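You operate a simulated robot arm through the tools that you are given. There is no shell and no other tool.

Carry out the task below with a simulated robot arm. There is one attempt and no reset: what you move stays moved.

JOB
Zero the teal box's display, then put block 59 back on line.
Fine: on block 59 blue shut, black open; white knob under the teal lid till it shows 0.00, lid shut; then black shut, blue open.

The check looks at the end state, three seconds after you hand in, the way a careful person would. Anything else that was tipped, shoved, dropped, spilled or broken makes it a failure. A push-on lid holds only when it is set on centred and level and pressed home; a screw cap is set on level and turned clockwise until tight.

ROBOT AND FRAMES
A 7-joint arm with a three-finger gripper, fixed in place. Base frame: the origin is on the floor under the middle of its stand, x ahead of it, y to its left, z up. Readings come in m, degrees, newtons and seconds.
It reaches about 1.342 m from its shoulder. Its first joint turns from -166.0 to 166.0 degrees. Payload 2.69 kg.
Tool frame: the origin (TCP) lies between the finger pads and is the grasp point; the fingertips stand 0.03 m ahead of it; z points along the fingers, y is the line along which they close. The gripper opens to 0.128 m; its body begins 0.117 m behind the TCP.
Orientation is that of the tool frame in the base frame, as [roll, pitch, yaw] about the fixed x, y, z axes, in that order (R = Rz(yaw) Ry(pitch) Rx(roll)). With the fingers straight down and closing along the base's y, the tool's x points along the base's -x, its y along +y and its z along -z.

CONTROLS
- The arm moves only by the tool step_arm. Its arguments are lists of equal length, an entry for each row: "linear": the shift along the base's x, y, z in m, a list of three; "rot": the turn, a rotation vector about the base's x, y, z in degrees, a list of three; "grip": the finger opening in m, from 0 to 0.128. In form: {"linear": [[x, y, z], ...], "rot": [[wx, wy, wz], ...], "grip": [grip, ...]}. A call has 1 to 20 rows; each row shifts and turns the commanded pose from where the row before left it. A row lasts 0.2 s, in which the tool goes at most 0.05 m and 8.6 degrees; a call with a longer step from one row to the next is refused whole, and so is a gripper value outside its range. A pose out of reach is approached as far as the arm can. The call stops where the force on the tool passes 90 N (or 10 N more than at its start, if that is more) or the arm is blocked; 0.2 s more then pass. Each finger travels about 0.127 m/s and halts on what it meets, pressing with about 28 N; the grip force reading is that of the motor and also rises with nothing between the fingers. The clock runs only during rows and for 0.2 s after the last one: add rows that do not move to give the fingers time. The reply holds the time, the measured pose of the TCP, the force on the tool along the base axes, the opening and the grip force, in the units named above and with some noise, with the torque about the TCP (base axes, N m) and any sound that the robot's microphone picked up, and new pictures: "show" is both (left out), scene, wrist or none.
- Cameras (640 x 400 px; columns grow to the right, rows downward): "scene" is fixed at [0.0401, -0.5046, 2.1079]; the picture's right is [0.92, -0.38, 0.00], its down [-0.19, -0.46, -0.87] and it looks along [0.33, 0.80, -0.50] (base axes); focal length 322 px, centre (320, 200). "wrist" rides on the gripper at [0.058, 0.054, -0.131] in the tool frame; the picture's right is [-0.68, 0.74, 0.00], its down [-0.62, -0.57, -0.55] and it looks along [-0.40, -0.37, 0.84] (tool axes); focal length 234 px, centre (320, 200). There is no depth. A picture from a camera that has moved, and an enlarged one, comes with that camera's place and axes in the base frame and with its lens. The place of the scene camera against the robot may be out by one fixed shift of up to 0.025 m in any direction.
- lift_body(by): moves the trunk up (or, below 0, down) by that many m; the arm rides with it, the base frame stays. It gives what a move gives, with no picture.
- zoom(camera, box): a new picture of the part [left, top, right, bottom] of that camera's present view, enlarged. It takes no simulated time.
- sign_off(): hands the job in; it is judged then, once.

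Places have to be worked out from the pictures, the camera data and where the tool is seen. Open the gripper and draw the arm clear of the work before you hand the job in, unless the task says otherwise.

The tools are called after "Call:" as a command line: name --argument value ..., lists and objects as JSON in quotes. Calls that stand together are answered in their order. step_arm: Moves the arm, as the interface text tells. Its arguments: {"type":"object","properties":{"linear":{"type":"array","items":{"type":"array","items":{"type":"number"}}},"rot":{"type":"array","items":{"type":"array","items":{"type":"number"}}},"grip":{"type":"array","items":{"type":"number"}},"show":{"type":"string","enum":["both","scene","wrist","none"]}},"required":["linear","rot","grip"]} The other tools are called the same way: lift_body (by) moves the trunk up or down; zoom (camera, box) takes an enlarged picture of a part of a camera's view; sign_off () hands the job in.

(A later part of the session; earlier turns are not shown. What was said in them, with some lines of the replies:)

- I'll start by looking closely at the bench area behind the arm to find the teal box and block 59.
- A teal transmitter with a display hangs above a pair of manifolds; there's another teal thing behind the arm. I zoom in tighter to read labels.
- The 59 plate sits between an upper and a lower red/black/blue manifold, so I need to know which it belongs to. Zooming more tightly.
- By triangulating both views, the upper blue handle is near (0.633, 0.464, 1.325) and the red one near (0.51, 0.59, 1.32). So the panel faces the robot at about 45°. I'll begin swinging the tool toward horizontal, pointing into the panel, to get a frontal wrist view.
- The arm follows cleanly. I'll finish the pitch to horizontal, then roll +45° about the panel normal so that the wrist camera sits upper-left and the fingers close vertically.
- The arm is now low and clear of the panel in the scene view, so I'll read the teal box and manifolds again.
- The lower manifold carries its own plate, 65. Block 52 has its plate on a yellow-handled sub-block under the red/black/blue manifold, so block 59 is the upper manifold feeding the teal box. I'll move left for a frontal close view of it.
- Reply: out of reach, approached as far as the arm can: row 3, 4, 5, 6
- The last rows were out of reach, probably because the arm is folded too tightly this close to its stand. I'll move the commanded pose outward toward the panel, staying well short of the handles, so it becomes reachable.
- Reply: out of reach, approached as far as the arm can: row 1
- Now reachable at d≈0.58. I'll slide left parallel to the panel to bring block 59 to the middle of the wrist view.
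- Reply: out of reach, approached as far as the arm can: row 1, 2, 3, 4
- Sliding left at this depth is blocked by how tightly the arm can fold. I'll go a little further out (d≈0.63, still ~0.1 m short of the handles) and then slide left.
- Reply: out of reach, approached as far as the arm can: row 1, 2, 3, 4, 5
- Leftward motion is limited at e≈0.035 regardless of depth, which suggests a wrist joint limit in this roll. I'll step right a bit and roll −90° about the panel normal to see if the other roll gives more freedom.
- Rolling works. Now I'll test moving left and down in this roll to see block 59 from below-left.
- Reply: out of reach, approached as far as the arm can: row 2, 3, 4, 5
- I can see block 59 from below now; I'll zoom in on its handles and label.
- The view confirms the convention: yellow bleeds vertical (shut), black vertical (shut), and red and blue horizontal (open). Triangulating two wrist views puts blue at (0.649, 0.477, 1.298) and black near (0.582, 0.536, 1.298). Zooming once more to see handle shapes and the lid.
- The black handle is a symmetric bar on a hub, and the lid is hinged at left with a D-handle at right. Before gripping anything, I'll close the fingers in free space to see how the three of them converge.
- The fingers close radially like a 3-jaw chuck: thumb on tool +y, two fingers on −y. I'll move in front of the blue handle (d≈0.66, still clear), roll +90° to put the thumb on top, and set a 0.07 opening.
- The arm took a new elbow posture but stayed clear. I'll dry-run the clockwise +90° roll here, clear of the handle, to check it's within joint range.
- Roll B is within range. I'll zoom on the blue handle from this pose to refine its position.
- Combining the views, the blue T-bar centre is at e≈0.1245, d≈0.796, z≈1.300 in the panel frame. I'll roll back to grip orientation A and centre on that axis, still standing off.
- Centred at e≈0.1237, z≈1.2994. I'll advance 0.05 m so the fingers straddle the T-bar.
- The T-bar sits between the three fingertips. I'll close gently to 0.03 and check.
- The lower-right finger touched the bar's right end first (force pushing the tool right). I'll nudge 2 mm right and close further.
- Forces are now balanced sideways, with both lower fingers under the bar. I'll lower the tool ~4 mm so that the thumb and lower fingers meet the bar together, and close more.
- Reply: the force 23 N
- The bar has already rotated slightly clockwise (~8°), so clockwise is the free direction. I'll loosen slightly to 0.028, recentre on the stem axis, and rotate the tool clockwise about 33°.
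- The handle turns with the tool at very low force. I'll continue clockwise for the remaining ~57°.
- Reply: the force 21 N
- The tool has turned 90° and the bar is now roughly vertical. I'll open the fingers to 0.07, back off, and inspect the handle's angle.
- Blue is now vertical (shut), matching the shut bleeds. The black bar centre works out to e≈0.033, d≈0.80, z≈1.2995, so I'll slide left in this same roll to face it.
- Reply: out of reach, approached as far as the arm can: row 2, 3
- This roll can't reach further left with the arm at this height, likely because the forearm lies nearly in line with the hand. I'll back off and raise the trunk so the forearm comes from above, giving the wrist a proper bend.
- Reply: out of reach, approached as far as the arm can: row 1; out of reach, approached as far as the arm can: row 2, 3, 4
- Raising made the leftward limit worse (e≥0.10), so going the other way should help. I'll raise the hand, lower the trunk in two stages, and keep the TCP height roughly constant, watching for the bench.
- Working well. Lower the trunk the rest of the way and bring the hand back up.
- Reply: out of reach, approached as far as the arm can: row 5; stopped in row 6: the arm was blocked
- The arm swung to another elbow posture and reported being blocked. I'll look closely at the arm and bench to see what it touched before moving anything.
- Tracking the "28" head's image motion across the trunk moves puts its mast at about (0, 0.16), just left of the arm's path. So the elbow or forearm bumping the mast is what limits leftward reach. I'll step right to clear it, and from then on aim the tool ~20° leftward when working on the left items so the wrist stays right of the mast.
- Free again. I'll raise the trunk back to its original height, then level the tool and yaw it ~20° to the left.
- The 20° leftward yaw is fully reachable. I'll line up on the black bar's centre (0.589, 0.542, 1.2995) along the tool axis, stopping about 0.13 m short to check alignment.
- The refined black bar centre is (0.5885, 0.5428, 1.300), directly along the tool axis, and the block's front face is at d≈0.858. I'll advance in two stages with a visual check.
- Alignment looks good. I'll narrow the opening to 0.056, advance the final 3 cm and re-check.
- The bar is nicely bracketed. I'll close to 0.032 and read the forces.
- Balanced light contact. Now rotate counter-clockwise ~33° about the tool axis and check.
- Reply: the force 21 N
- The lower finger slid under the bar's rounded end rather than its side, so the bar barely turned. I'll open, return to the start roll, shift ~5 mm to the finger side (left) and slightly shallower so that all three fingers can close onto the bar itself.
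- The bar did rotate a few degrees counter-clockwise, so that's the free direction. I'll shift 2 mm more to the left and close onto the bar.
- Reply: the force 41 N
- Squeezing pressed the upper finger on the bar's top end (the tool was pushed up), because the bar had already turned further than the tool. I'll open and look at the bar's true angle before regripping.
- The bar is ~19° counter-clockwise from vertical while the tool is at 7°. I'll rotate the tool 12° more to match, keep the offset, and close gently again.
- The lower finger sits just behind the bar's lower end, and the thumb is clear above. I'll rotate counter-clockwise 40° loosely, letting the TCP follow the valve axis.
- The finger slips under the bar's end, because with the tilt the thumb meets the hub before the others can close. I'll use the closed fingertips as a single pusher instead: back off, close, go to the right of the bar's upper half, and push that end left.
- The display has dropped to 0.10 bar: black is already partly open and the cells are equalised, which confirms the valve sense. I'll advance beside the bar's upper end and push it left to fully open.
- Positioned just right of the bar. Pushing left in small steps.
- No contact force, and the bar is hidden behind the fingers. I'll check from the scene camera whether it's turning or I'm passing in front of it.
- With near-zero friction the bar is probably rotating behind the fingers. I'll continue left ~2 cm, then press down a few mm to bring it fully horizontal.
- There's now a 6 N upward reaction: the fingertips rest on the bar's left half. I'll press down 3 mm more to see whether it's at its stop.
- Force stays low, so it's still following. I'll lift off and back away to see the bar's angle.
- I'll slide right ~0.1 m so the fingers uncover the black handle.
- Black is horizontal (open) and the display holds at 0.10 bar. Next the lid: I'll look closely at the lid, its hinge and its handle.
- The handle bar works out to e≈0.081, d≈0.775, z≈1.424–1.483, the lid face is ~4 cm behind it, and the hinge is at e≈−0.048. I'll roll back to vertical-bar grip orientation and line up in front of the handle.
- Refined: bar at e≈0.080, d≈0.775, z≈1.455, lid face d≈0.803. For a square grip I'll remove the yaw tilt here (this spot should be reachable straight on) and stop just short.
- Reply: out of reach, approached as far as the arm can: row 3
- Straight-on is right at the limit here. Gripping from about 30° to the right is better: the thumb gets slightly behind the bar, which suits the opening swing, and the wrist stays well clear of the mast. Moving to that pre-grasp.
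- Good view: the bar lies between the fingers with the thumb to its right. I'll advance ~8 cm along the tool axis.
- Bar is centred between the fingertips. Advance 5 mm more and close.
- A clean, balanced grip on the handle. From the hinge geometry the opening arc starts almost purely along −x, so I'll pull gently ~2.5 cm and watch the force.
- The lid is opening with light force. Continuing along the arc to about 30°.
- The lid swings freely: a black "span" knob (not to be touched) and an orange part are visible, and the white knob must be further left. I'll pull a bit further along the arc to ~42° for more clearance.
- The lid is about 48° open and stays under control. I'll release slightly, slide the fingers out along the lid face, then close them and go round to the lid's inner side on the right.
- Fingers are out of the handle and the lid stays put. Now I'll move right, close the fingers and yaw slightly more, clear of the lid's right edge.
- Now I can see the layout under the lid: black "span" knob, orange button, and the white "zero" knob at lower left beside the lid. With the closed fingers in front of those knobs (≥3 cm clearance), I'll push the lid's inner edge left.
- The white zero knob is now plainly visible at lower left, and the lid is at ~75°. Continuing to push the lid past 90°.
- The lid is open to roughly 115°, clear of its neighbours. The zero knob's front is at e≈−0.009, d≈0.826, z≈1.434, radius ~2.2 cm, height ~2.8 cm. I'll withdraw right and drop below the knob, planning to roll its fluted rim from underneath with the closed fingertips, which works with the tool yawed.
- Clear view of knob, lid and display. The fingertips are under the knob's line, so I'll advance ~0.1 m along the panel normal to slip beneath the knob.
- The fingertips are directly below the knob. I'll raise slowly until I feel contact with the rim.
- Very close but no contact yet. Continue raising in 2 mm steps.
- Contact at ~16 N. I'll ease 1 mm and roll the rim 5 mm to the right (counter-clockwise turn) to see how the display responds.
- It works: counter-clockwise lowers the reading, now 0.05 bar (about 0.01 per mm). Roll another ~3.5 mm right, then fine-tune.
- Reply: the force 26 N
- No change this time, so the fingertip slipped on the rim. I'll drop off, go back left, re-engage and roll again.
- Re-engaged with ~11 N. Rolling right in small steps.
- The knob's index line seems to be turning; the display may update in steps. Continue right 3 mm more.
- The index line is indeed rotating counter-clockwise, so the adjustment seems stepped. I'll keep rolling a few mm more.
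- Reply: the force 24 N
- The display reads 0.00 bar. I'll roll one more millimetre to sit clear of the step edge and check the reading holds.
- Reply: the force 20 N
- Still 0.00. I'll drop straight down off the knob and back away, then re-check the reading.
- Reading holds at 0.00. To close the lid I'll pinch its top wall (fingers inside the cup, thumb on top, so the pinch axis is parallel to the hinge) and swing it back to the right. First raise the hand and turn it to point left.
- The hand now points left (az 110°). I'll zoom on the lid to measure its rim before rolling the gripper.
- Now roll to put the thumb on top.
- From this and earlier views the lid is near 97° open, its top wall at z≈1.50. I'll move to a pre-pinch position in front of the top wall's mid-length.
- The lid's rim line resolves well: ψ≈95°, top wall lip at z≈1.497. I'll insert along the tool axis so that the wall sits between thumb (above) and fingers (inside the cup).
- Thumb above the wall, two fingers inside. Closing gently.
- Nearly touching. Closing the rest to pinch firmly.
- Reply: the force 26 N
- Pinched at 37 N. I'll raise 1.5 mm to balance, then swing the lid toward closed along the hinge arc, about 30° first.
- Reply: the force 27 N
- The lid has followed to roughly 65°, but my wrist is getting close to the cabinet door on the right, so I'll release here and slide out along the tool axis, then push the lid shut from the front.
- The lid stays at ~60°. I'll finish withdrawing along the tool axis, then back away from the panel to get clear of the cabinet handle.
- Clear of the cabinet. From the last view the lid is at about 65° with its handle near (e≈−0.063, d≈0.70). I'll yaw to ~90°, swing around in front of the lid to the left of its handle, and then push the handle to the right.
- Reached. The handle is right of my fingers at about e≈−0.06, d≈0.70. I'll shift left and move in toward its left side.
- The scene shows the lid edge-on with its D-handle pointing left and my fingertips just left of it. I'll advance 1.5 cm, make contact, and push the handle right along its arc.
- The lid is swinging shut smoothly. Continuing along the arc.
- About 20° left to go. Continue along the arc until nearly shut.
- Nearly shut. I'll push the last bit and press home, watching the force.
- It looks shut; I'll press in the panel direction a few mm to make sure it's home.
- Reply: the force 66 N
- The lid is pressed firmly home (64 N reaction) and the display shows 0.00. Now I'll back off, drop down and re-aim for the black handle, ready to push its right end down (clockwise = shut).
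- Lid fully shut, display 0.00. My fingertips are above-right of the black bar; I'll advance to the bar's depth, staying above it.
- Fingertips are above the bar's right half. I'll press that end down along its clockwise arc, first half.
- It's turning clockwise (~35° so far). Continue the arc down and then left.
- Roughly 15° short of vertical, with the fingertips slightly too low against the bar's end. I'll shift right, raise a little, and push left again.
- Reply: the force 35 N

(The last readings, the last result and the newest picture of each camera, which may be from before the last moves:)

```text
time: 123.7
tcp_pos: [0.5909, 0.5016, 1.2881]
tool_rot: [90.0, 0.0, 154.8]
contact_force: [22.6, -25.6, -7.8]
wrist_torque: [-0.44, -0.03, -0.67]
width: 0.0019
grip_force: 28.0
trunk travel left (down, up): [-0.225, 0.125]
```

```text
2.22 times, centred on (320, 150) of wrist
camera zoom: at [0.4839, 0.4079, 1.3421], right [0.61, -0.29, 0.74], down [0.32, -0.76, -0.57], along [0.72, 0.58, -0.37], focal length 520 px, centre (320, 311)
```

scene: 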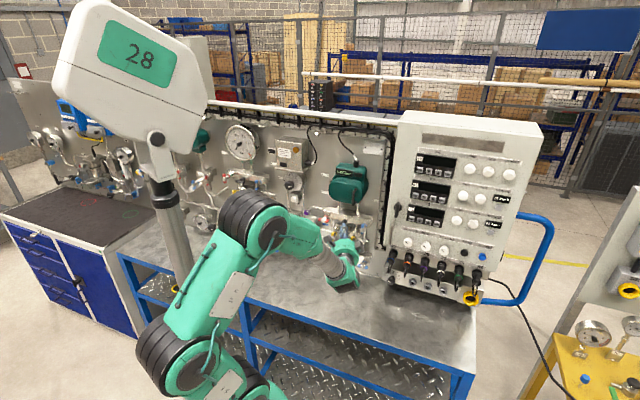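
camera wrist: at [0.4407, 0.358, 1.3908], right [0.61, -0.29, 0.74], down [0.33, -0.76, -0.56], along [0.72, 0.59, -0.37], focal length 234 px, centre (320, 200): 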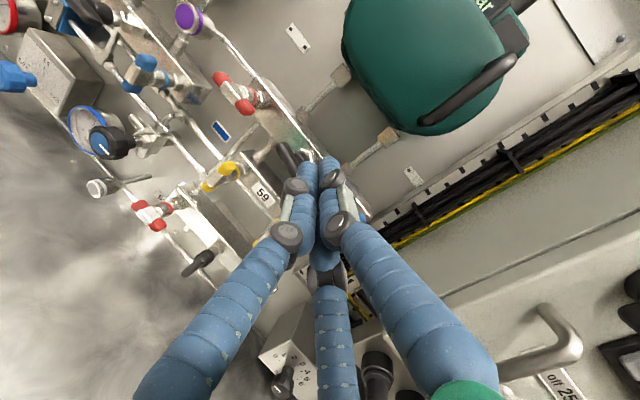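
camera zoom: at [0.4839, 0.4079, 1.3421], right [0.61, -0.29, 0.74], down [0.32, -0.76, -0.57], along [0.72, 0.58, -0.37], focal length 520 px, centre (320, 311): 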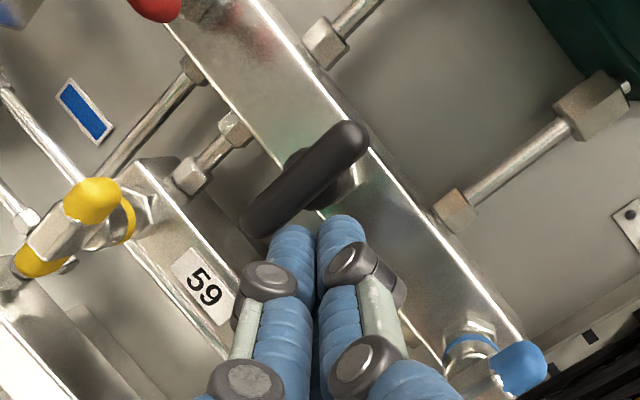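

34 N reaction against a stop, and the bar is parallel to the vertical tubes: black is shut. I'll back off to the right and out, then verify.

Call:
step_arm --linear '[[0.006, -0.006, 0], [0.002, -0.002, 0], [-0.012, -0.026, 0], [-0.012, -0.026, 0], [-0.012, -0.026, 0], [0.02, -0.02, 0.02], [0, 0, 0]]' --rot '[[0, 0, 0], [0, 0, 0], [0, 0, 0], [0, 0, 0], [0, 0, 0], [0, 0, 0], [0, 0, 0]]' --grip '[0, 0, 0, 0, 0, 0, 0]' --show "both"

Call:
zoom --camera "scene" --box '[310, 160, 390, 250]'

Call:
zoom --camera "wrist" --box '[160, 60, 400, 240]'

```text
time: 125.3
tcp_pos: [0.5797, 0.3978, 1.31]
tool_rot: [89.9, 0.1, 155.0]
contact_force: [-0.1, 0.8, -0.1]
wrist_torque: [-0.04, 0.0, 0.02]
width: 0.0021
grip_force: 28.1
trunk travel left (down, up): [-0.225, 0.125]
camera wrist: at [0.4723, 0.3033, 1.3636], right [0.61, -0.29, 0.74], down [0.33, -0.76, -0.57], along [0.72, 0.59, -0.37], focal length 234 px, centre (320, 200)
```

scene: 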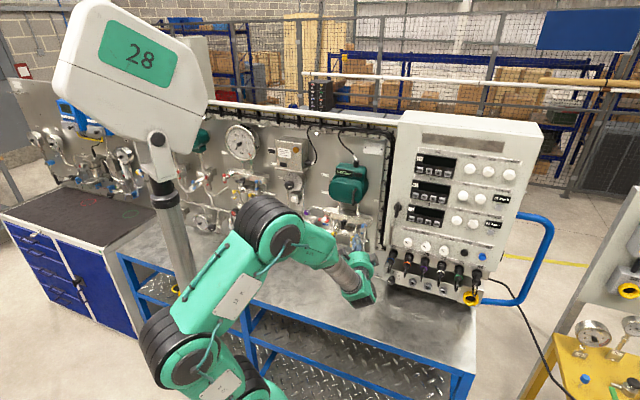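
wrist: 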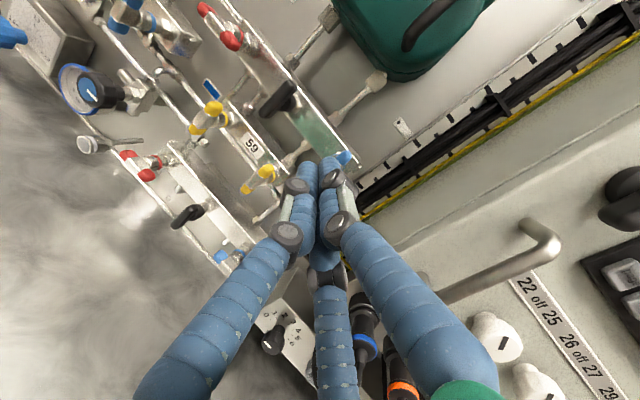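

```text
4.44 times, centred on (350, 205) of scene
camera zoom: at [0.0401, -0.5046, 2.1079], right [0.92, -0.38, 0.0], down [-0.19, -0.46, -0.87], along [0.33, 0.8, -0.5], focal length 1430 px, centre (187, 178)
```

zoom: 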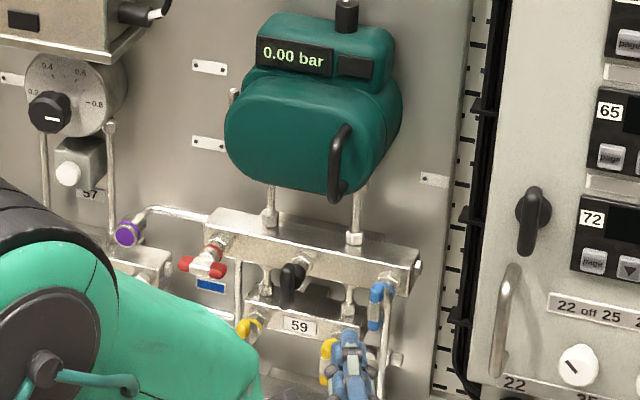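

```text
2.22 times, centred on (280, 150) of wrist
camera zoom: at [0.4723, 0.3033, 1.3636], right [0.61, -0.29, 0.74], down [0.33, -0.76, -0.57], along [0.72, 0.59, -0.37], focal length 520 px, centre (409, 311)
```

zoom: 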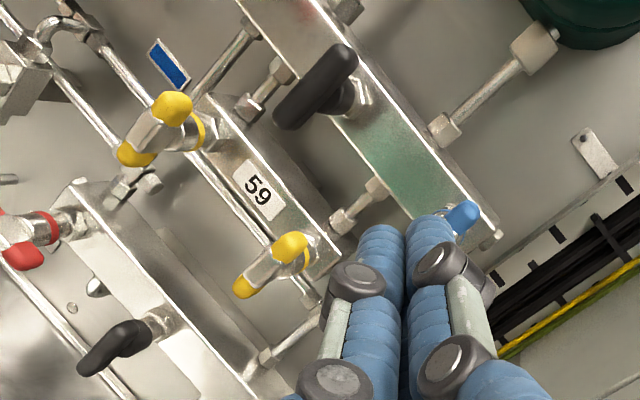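

Black is vertical (shut), display 0.00. For blue I'll push its lower end to the right (counter-clockwise = open): move the fingertips to lower-left of the blue bar first.

Call:
step_arm --linear '[[-0.009, 0.015, -0.015], [-0.0087, 0.0151, -0.015], [0.0174, 0.0174, 0], [0.0174, 0.0174, 0], [0.0174, 0.0174, 0], [0, 0, 0]]' --rot '[[0, 0, 0], [0, 0, 0], [0, 0, 0], [0, 0, 0], [0, 0, 0], [0, 0, 0]]' --grip '[0, 0, 0, 0, 0, 0]' --show "none"

Call:
zoom --camera "wrist" --box '[200, 60, 440, 240]'

Call:
zoom --camera "scene" --box '[310, 160, 390, 250]'

```text
time: 126.7
tcp_pos: [0.6159, 0.4803, 1.279]
tool_rot: [90.1, 0.0, 155.0]
contact_force: [-0.9, -0.6, 0.5]
wrist_torque: [0.01, 0.0, -0.03]
width: 0.0021
grip_force: 28.2
trunk travel left (down, up): [-0.225, 0.125]
```

```text
2.22 times, centred on (320, 150) of wrist
camera zoom: at [0.5086, 0.3865, 1.3335], right [0.61, -0.29, 0.74], down [0.33, -0.76, -0.56], along [0.72, 0.59, -0.37], focal length 520 px, centre (320, 311)
```

zoom: 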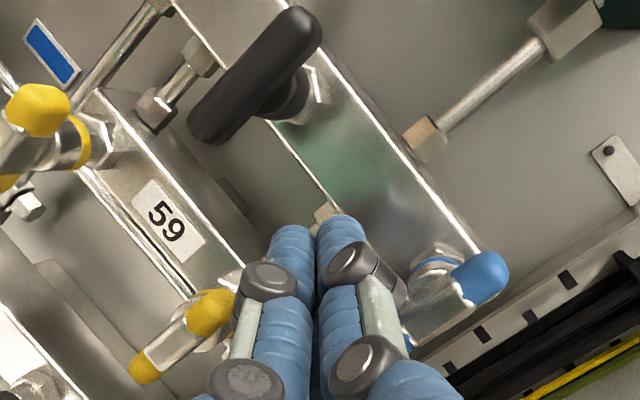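

```text
4.44 times, centred on (350, 205) of scene
camera zoom: at [0.0401, -0.5046, 2.1079], right [0.92, -0.38, 0.0], down [-0.19, -0.46, -0.87], along [0.33, 0.8, -0.5], focal length 1430 px, centre (187, 178)
```

zoom: 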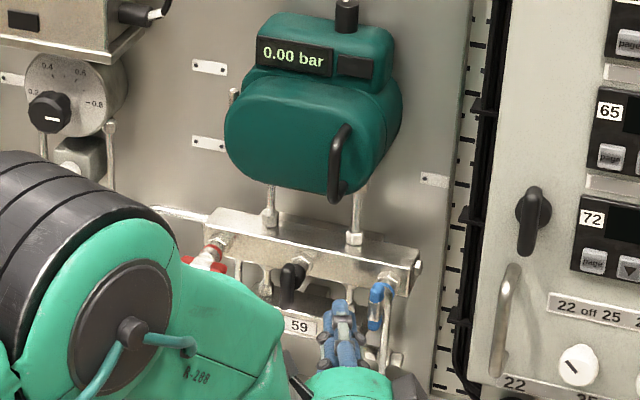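

Fingertips are just left of the blue bar's lower half. Pushing it right and round.

Call:
step_arm --linear '[[0.0078, -0.0078, 0.001], [0.006, -0.006, -0.006], [0.005, -0.005, -0.003], [0.005, -0.005, -0.0025], [0.0052, -0.0052, 0.0004]]' --rot '[[0, 0, 0], [0, 0, 0], [0, 0, 0], [0, 0, 0], [0, 0, 0]]' --grip '[0, 0, 0, 0, 0]' --show "none"

Call:
zoom --camera "wrist" --box '[200, 60, 440, 240]'

Call:
zoom --camera "scene" --box '[310, 160, 390, 250]'

```text
time: 127.9
tcp_pos: [0.6451, 0.4503, 1.2715]
tool_rot: [89.9, 0.2, 155.0]
contact_force: [-1.3, -0.3, -1.8]
wrist_torque: [-0.02, 0.01, 0.03]
width: 0.0022
grip_force: 27.8
trunk travel left (down, up): [-0.225, 0.125]
```

```text
2.22 times, centred on (320, 150) of wrist
camera zoom: at [0.5367, 0.3573, 1.3237], right [0.61, -0.29, 0.74], down [0.33, -0.76, -0.57], along [0.72, 0.59, -0.37], focal length 520 px, centre (320, 311)
```

zoom: 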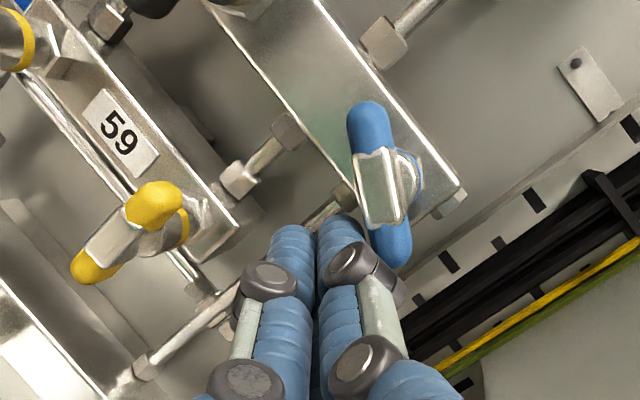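

```text
4.44 times, centred on (350, 205) of scene
camera zoom: at [0.0401, -0.5046, 2.1079], right [0.92, -0.38, 0.0], down [-0.19, -0.46, -0.87], along [0.33, 0.8, -0.5], focal length 1430 px, centre (187, 178)
```

zoom: 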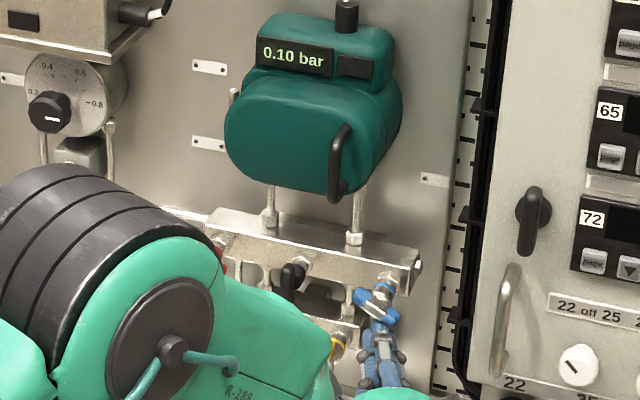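

Blue is turning (about halfway) and the reading is rising as it opens. Continue to bring it horizontal.

Call:
step_arm --linear '[[0.005, -0.005, -0.001], [0.0055, -0.0055, 0.001], [0.003, -0.003, 0.002], [0, 0, 0.003], [0, 0, 0]]' --rot '[[0, 0, 0], [0, 0, 0], [0, 0, 0], [0, 0, 0], [0, 0, 0]]' --grip '[0, 0, 0, 0, 0]' --show "none"

Call:
zoom --camera "wrist" --box '[200, 60, 440, 240]'

Call:
zoom --camera "scene" --box '[310, 160, 390, 250]'

```text
time: 129.1
tcp_pos: [0.6586, 0.4366, 1.2743]
tool_rot: [90.0, 0.1, 155.0]
contact_force: [1.3, -1.1, -3.9]
wrist_torque: [-0.07, 0.03, -0.04]
width: 0.002
grip_force: 28.1
trunk travel left (down, up): [-0.225, 0.125]
```

```text
2.22 times, centred on (320, 150) of wrist
camera zoom: at [0.5509, 0.3429, 1.328], right [0.61, -0.29, 0.74], down [0.33, -0.76, -0.56], along [0.72, 0.59, -0.37], focal length 520 px, centre (320, 311)
```

zoom: 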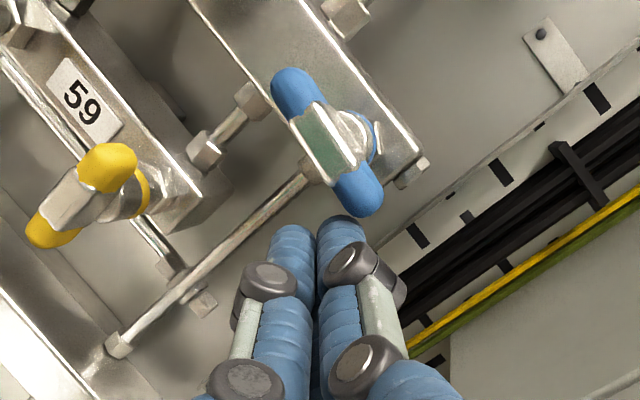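

```text
4.44 times, centred on (350, 205) of scene
camera zoom: at [0.0401, -0.5046, 2.1079], right [0.92, -0.38, 0.0], down [-0.19, -0.46, -0.87], along [0.33, 0.8, -0.5], focal length 1430 px, centre (187, 178)
```

zoom: 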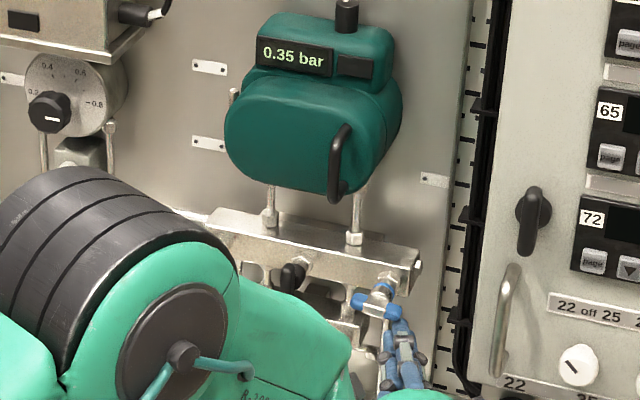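

Almost horizontal; the reading is climbing (0.35). Push up a little more to reach the stop.

Call:
step_arm --linear '[[0, 0, 0.003], [0, 0, 0.003], [0, 0, 0.002], [0, 0, 0]]' --rot '[[0, 0, 0], [0, 0, 0], [0, 0, 0], [0, 0, 0]]' --grip '[0, 0, 0, 0]' --show "none"

Call:
zoom --camera "wrist" --box '[200, 60, 440, 240]'

Call:
zoom --camera "scene" --box '[310, 160, 390, 250]'

```text
time: 130.1
tcp_pos: [0.6583, 0.4379, 1.2781]
tool_rot: [90.3, -0.1, 154.9]
contact_force: [3.4, -12.6, -36.4]
wrist_torque: [-0.51, 0.37, -0.33]
width: 0.0021
grip_force: 27.9
trunk travel left (down, up): [-0.225, 0.125]
```

```text
2.22 times, centred on (320, 150) of wrist
camera zoom: at [0.5508, 0.3437, 1.3318], right [0.62, -0.28, 0.73], down [0.32, -0.76, -0.56], along [0.72, 0.59, -0.38], focal length 520 px, centre (320, 311)
```

zoom: 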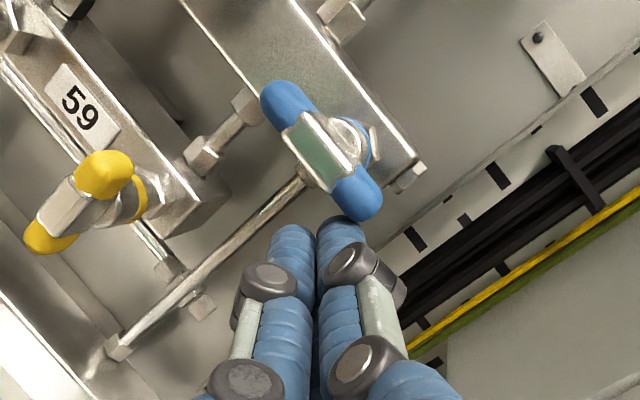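

```text
4.44 times, centred on (350, 205) of scene
camera zoom: at [0.0401, -0.5046, 2.1079], right [0.92, -0.38, 0.0], down [-0.19, -0.46, -0.87], along [0.33, 0.8, -0.5], focal length 1430 px, centre (187, 178)
```

zoom: 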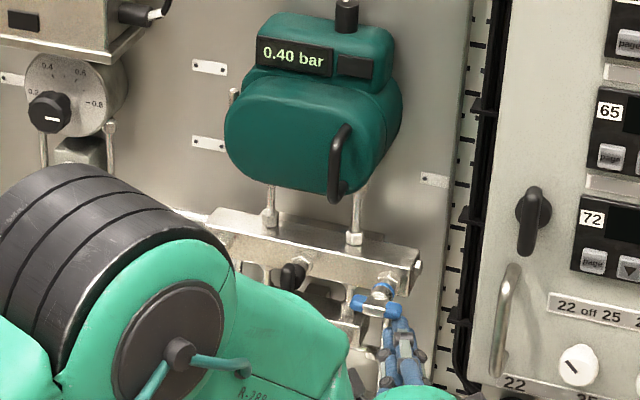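

36 N at the stop, and the bar is parallel to the block: blue is open. I'll drop off it, back well away and check everything.

Call:
step_arm --linear '[[0, 0, -0.008], [0, 0, -0.004], [-0.02, -0.028, 0], [-0.02, -0.028, 0], [-0.02, -0.028, 0.01], [-0.02, -0.028, 0.02], [-0.02, -0.02, 0.03], [0, 0, 0]]' --rot '[[0, 0, 0], [0, 0, 0], [0, 0, 0], [0, 0, 0], [0, 0, 0], [0, 0, 0], [0, 0, 0], [0, 0, 0]]' --grip '[0, 0, 0, 0, 0.03, 0.06, 0.1, 0.1]' --show "both"

Call:
zoom --camera "scene" --box '[310, 160, 390, 250]'

Call:
zoom --camera "wrist" --box '[160, 20, 440, 200]'

```text
time: 131.9
tcp_pos: [0.557, 0.3043, 1.3324]
tool_rot: [90.0, 0.1, 154.9]
contact_force: [-0.8, 0.3, 0.8]
wrist_torque: [-0.07, 0.02, -0.04]
width: 0.1
grip_force: 0.0
trunk travel left (down, up): [-0.225, 0.125]
camera wrist: at [0.4492, 0.2096, 1.3861], right [0.61, -0.29, 0.74], down [0.33, -0.76, -0.56], along [0.72, 0.59, -0.37], focal length 234 px, centre (320, 200)
```

scene: 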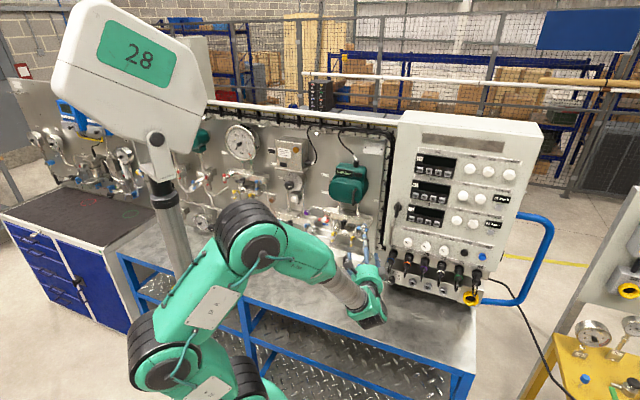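
wrist: 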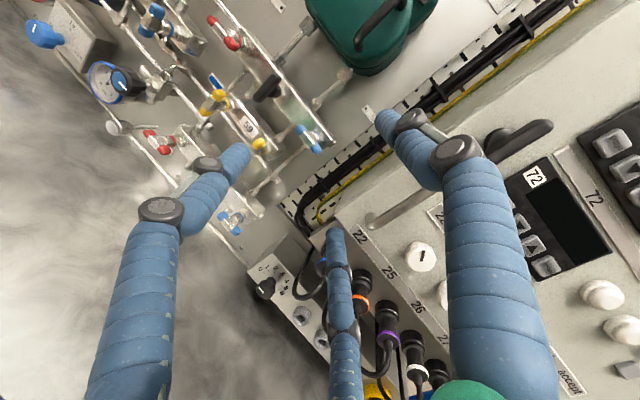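

```text
4.44 times, centred on (350, 205) of scene
camera zoom: at [0.0401, -0.5046, 2.1079], right [0.92, -0.38, 0.0], down [-0.19, -0.46, -0.87], along [0.33, 0.8, -0.5], focal length 1430 px, centre (187, 178)
```

zoom: 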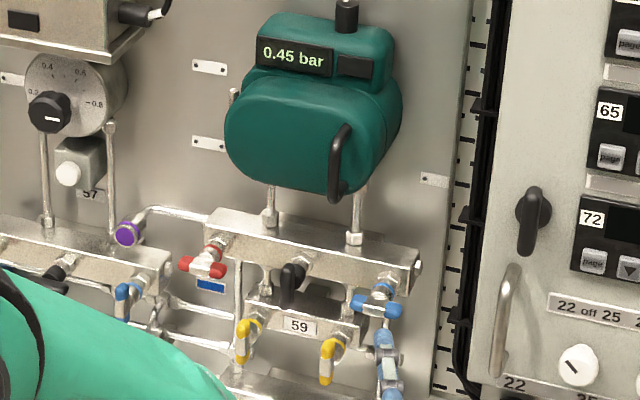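

```text
2.22 times, centred on (300, 110) of wrist
camera zoom: at [0.4492, 0.2096, 1.3861], right [0.61, -0.29, 0.74], down [0.33, -0.76, -0.56], along [0.72, 0.59, -0.37], focal length 520 px, centre (364, 400)
```

zoom: 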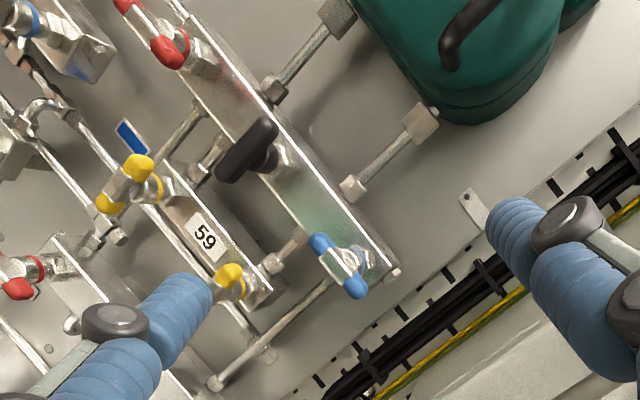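

Handles now read red open, black shut, blue open, both yellows still shut; the display is climbing back toward service pressure. I'll draw the arm further clear and check that the reading settles.

Call:
step_arm --linear '[[-0.015, -0.03, 0.03], [-0.015, -0.03, 0.03], [-0.01, -0.03, 0.035], [0, -0.03, 0.035], [0, 0, 0], [0, 0, 0], [0, 0, 0], [0, 0, 0], [0, 0, 0], [0, 0, 0]]' --rot '[[0, 0, 0], [0, 0, 0], [0, 0, 0], [0, 0, 0], [0, 0, 0], [0, 0, 0], [0, 0, 0], [0, 0, 0], [0, 0, 0], [0, 0, 0]]' --grip '[0.128, 0.128, 0.128, 0.128, 0.128, 0.128, 0.128, 0.128, 0.128, 0.128]' --show "both"

Call:
zoom --camera "scene" --box '[310, 150, 390, 260]'

Call:
zoom --camera "scene" --box '[230, 110, 350, 270]'

Call:
zoom --camera "wrist" --box '[160, 0, 440, 180]'

```text
time: 134.1
tcp_pos: [0.5171, 0.1864, 1.4595]
tool_rot: [89.9, 0.1, 155.0]
contact_force: [0.3, -0.4, 0.5]
wrist_torque: [-0.01, 0.0, 0.03]
width: 0.1281
grip_force: 0.0
trunk travel left (down, up): [-0.225, 0.125]
camera wrist: at [0.4084, 0.0922, 1.5126], right [0.61, -0.29, 0.74], down [0.33, -0.76, -0.56], along [0.72, 0.59, -0.37], focal length 234 px, centre (320, 200)
```

scene: 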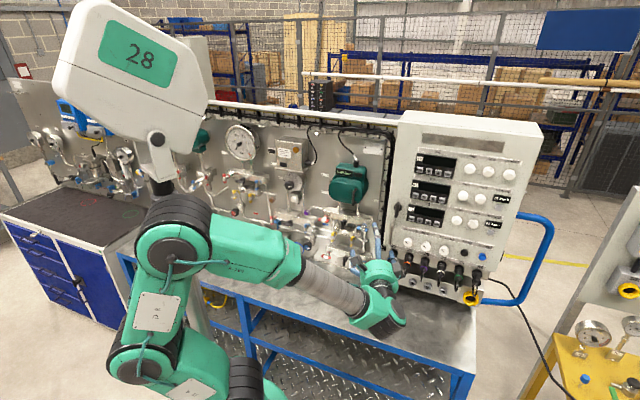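
wrist: 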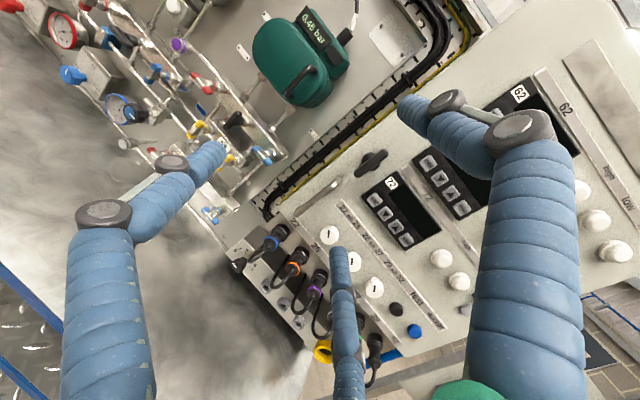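

```text
3.64 times, centred on (350, 205) of scene
camera zoom: at [0.0401, -0.5046, 2.1079], right [0.92, -0.38, 0.0], down [-0.19, -0.46, -0.87], along [0.33, 0.8, -0.5], focal length 1170 px, centre (211, 182)
```

zoom: 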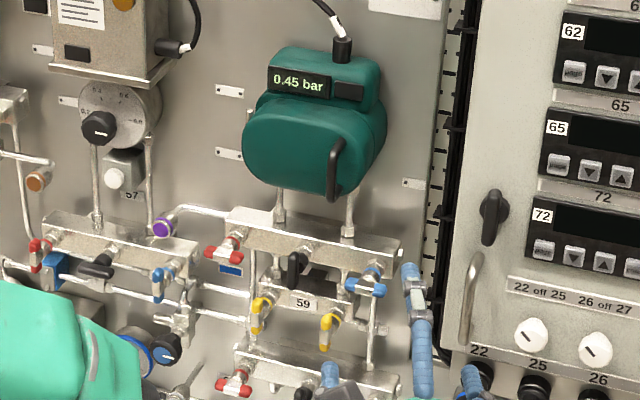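

```text
2.50 times, centred on (290, 190) of scene
camera zoom: at [0.0401, -0.5046, 2.1079], right [0.92, -0.38, 0.0], down [-0.19, -0.46, -0.87], along [0.33, 0.8, -0.5], focal length 804 px, centre (395, 225)
```

zoom: 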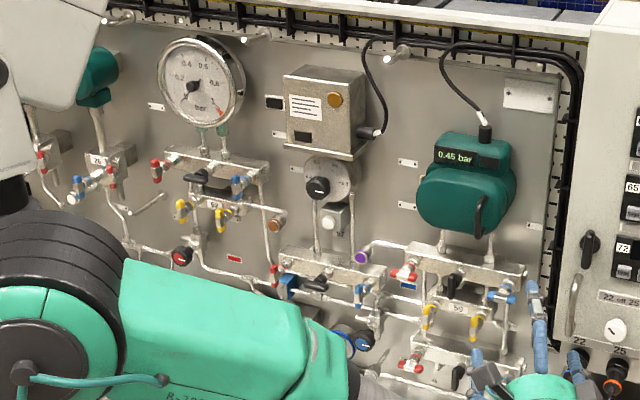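

```text
2.22 times, centred on (300, 90) of wrist
camera zoom: at [0.4084, 0.0922, 1.5126], right [0.61, -0.29, 0.74], down [0.33, -0.76, -0.56], along [0.72, 0.59, -0.37], focal length 520 px, centre (364, 444)
```

zoom: 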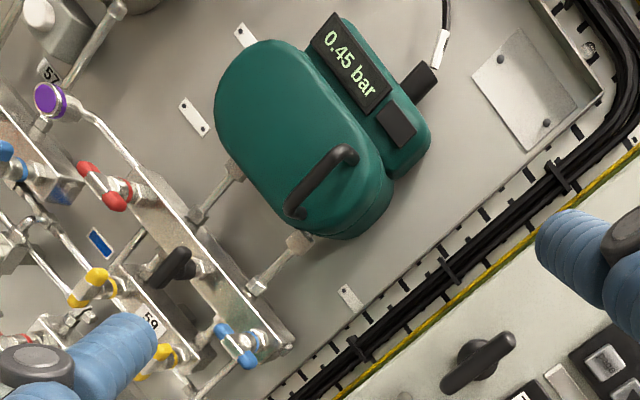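

The reading paused at 0.45; I'll wait a few seconds with the arm still, to see where it settles.

Call:
step_arm --linear '[[0, 0, 0], [0, 0, 0], [0, 0, 0], [0, 0, 0], [0, 0, 0], [0, 0, 0], [0, 0, 0], [0, 0, 0], [0, 0, 0], [0, 0, 0], [0, 0, 0], [0, 0, 0], [0, 0, 0], [0, 0, 0], [0, 0, 0], [0, 0, 0], [0, 0, 0], [0, 0, 0], [0, 0, 0], [0, 0, 0]]' --rot '[[0, 0, 0], [0, 0, 0], [0, 0, 0], [0, 0, 0], [0, 0, 0], [0, 0, 0], [0, 0, 0], [0, 0, 0], [0, 0, 0], [0, 0, 0], [0, 0, 0], [0, 0, 0], [0, 0, 0], [0, 0, 0], [0, 0, 0], [0, 0, 0], [0, 0, 0], [0, 0, 0], [0, 0, 0], [0, 0, 0]]' --grip '[0.128, 0.128, 0.128, 0.128, 0.128, 0.128, 0.128, 0.128, 0.128, 0.128, 0.128, 0.128, 0.128, 0.128, 0.128, 0.128, 0.128, 0.128, 0.128, 0.128]' --show "scene"

Call:
zoom --camera "scene" --box '[320, 155, 384, 235]'

Call:
zoom --camera "wrist" --box '[190, 70, 290, 170]'

```text
time: 138.3
tcp_pos: [0.5174, 0.1852, 1.4587]
tool_rot: [89.9, 0.1, 155.0]
contact_force: [0.1, -0.2, 0.5]
wrist_torque: [-0.02, 0.02, 0.02]
width: 0.1281
grip_force: 0.1
trunk travel left (down, up): [-0.225, 0.125]
```

scene: 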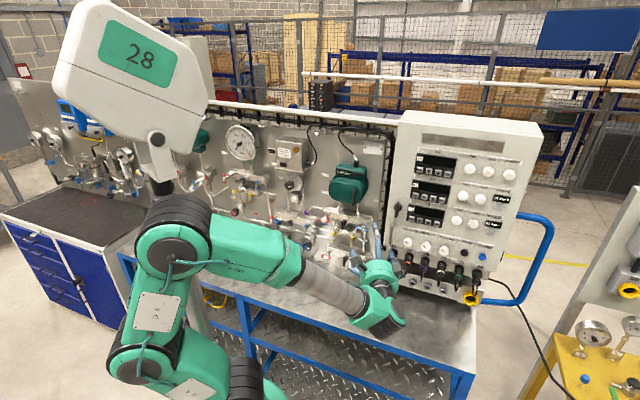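

```text
5.00 times, centred on (352, 195) of scene
camera zoom: at [0.0401, -0.5046, 2.1079], right [0.92, -0.38, 0.0], down [-0.19, -0.46, -0.87], along [0.33, 0.8, -0.5], focal length 1609 px, centre (160, 225)
```

zoom: 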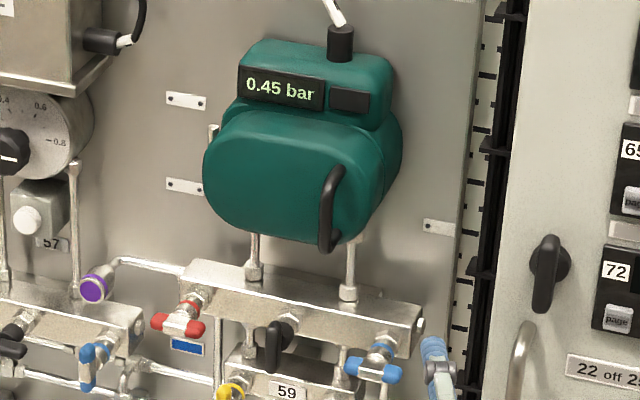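

```text
4.00 times, centred on (240, 120) of wrist
camera zoom: at [0.4084, 0.0922, 1.5126], right [0.61, -0.29, 0.74], down [0.33, -0.76, -0.56], along [0.72, 0.59, -0.37], focal length 937 px, centre (640, 520)
```

zoom: 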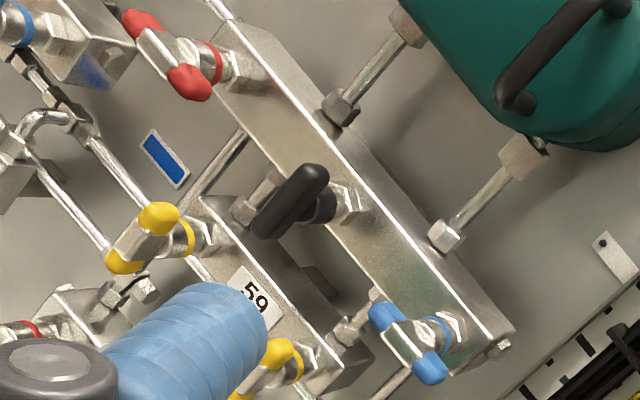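

The display has settled steadily at 0.45 bar in service. That fits the original ~0.60 less the ~0.10 offset I zeroed out, given the display's 0.05 steps. Red and blue are horizontal (open) and black is vertical (shut). The yellows and neighbouring handles are untouched, the lid is pressed shut, and the gripper is open and clear, so I'm handing in.

Call:
sign_off

```text
The job is handed in.
```

The teal box's display is zeroed and block 59 is back on line; the job is handed in.

- **Isolating and equalising:** I shut blue and opened black on block 59. The display fell from 0.60 to 0.10 bar.
- **Zeroing:** I opened the teal lid and turned the white zero knob counter-clockwise until the display showed 0.00. The reading stayed at 0.00 with the lid pressed shut.
- **Back on line:** I shut black and opened blue, each pressed against its stop. Red and both yellow handles were left as they were.

The display settled at 0.45 bar in service. I expected about 0.50, since it read 0.60 before with about 0.10 of offset. The display moves only in 0.05 steps, so the gap is most likely rounding. It also means the true zero could be off by up to about 0.025 bar while still showing 0.00.

During the work one arm move was reported as blocked, most likely against the robot's own mast. The contact forces read low and I saw nothing else moved or knocked. The gripper is open and clear of the panel.
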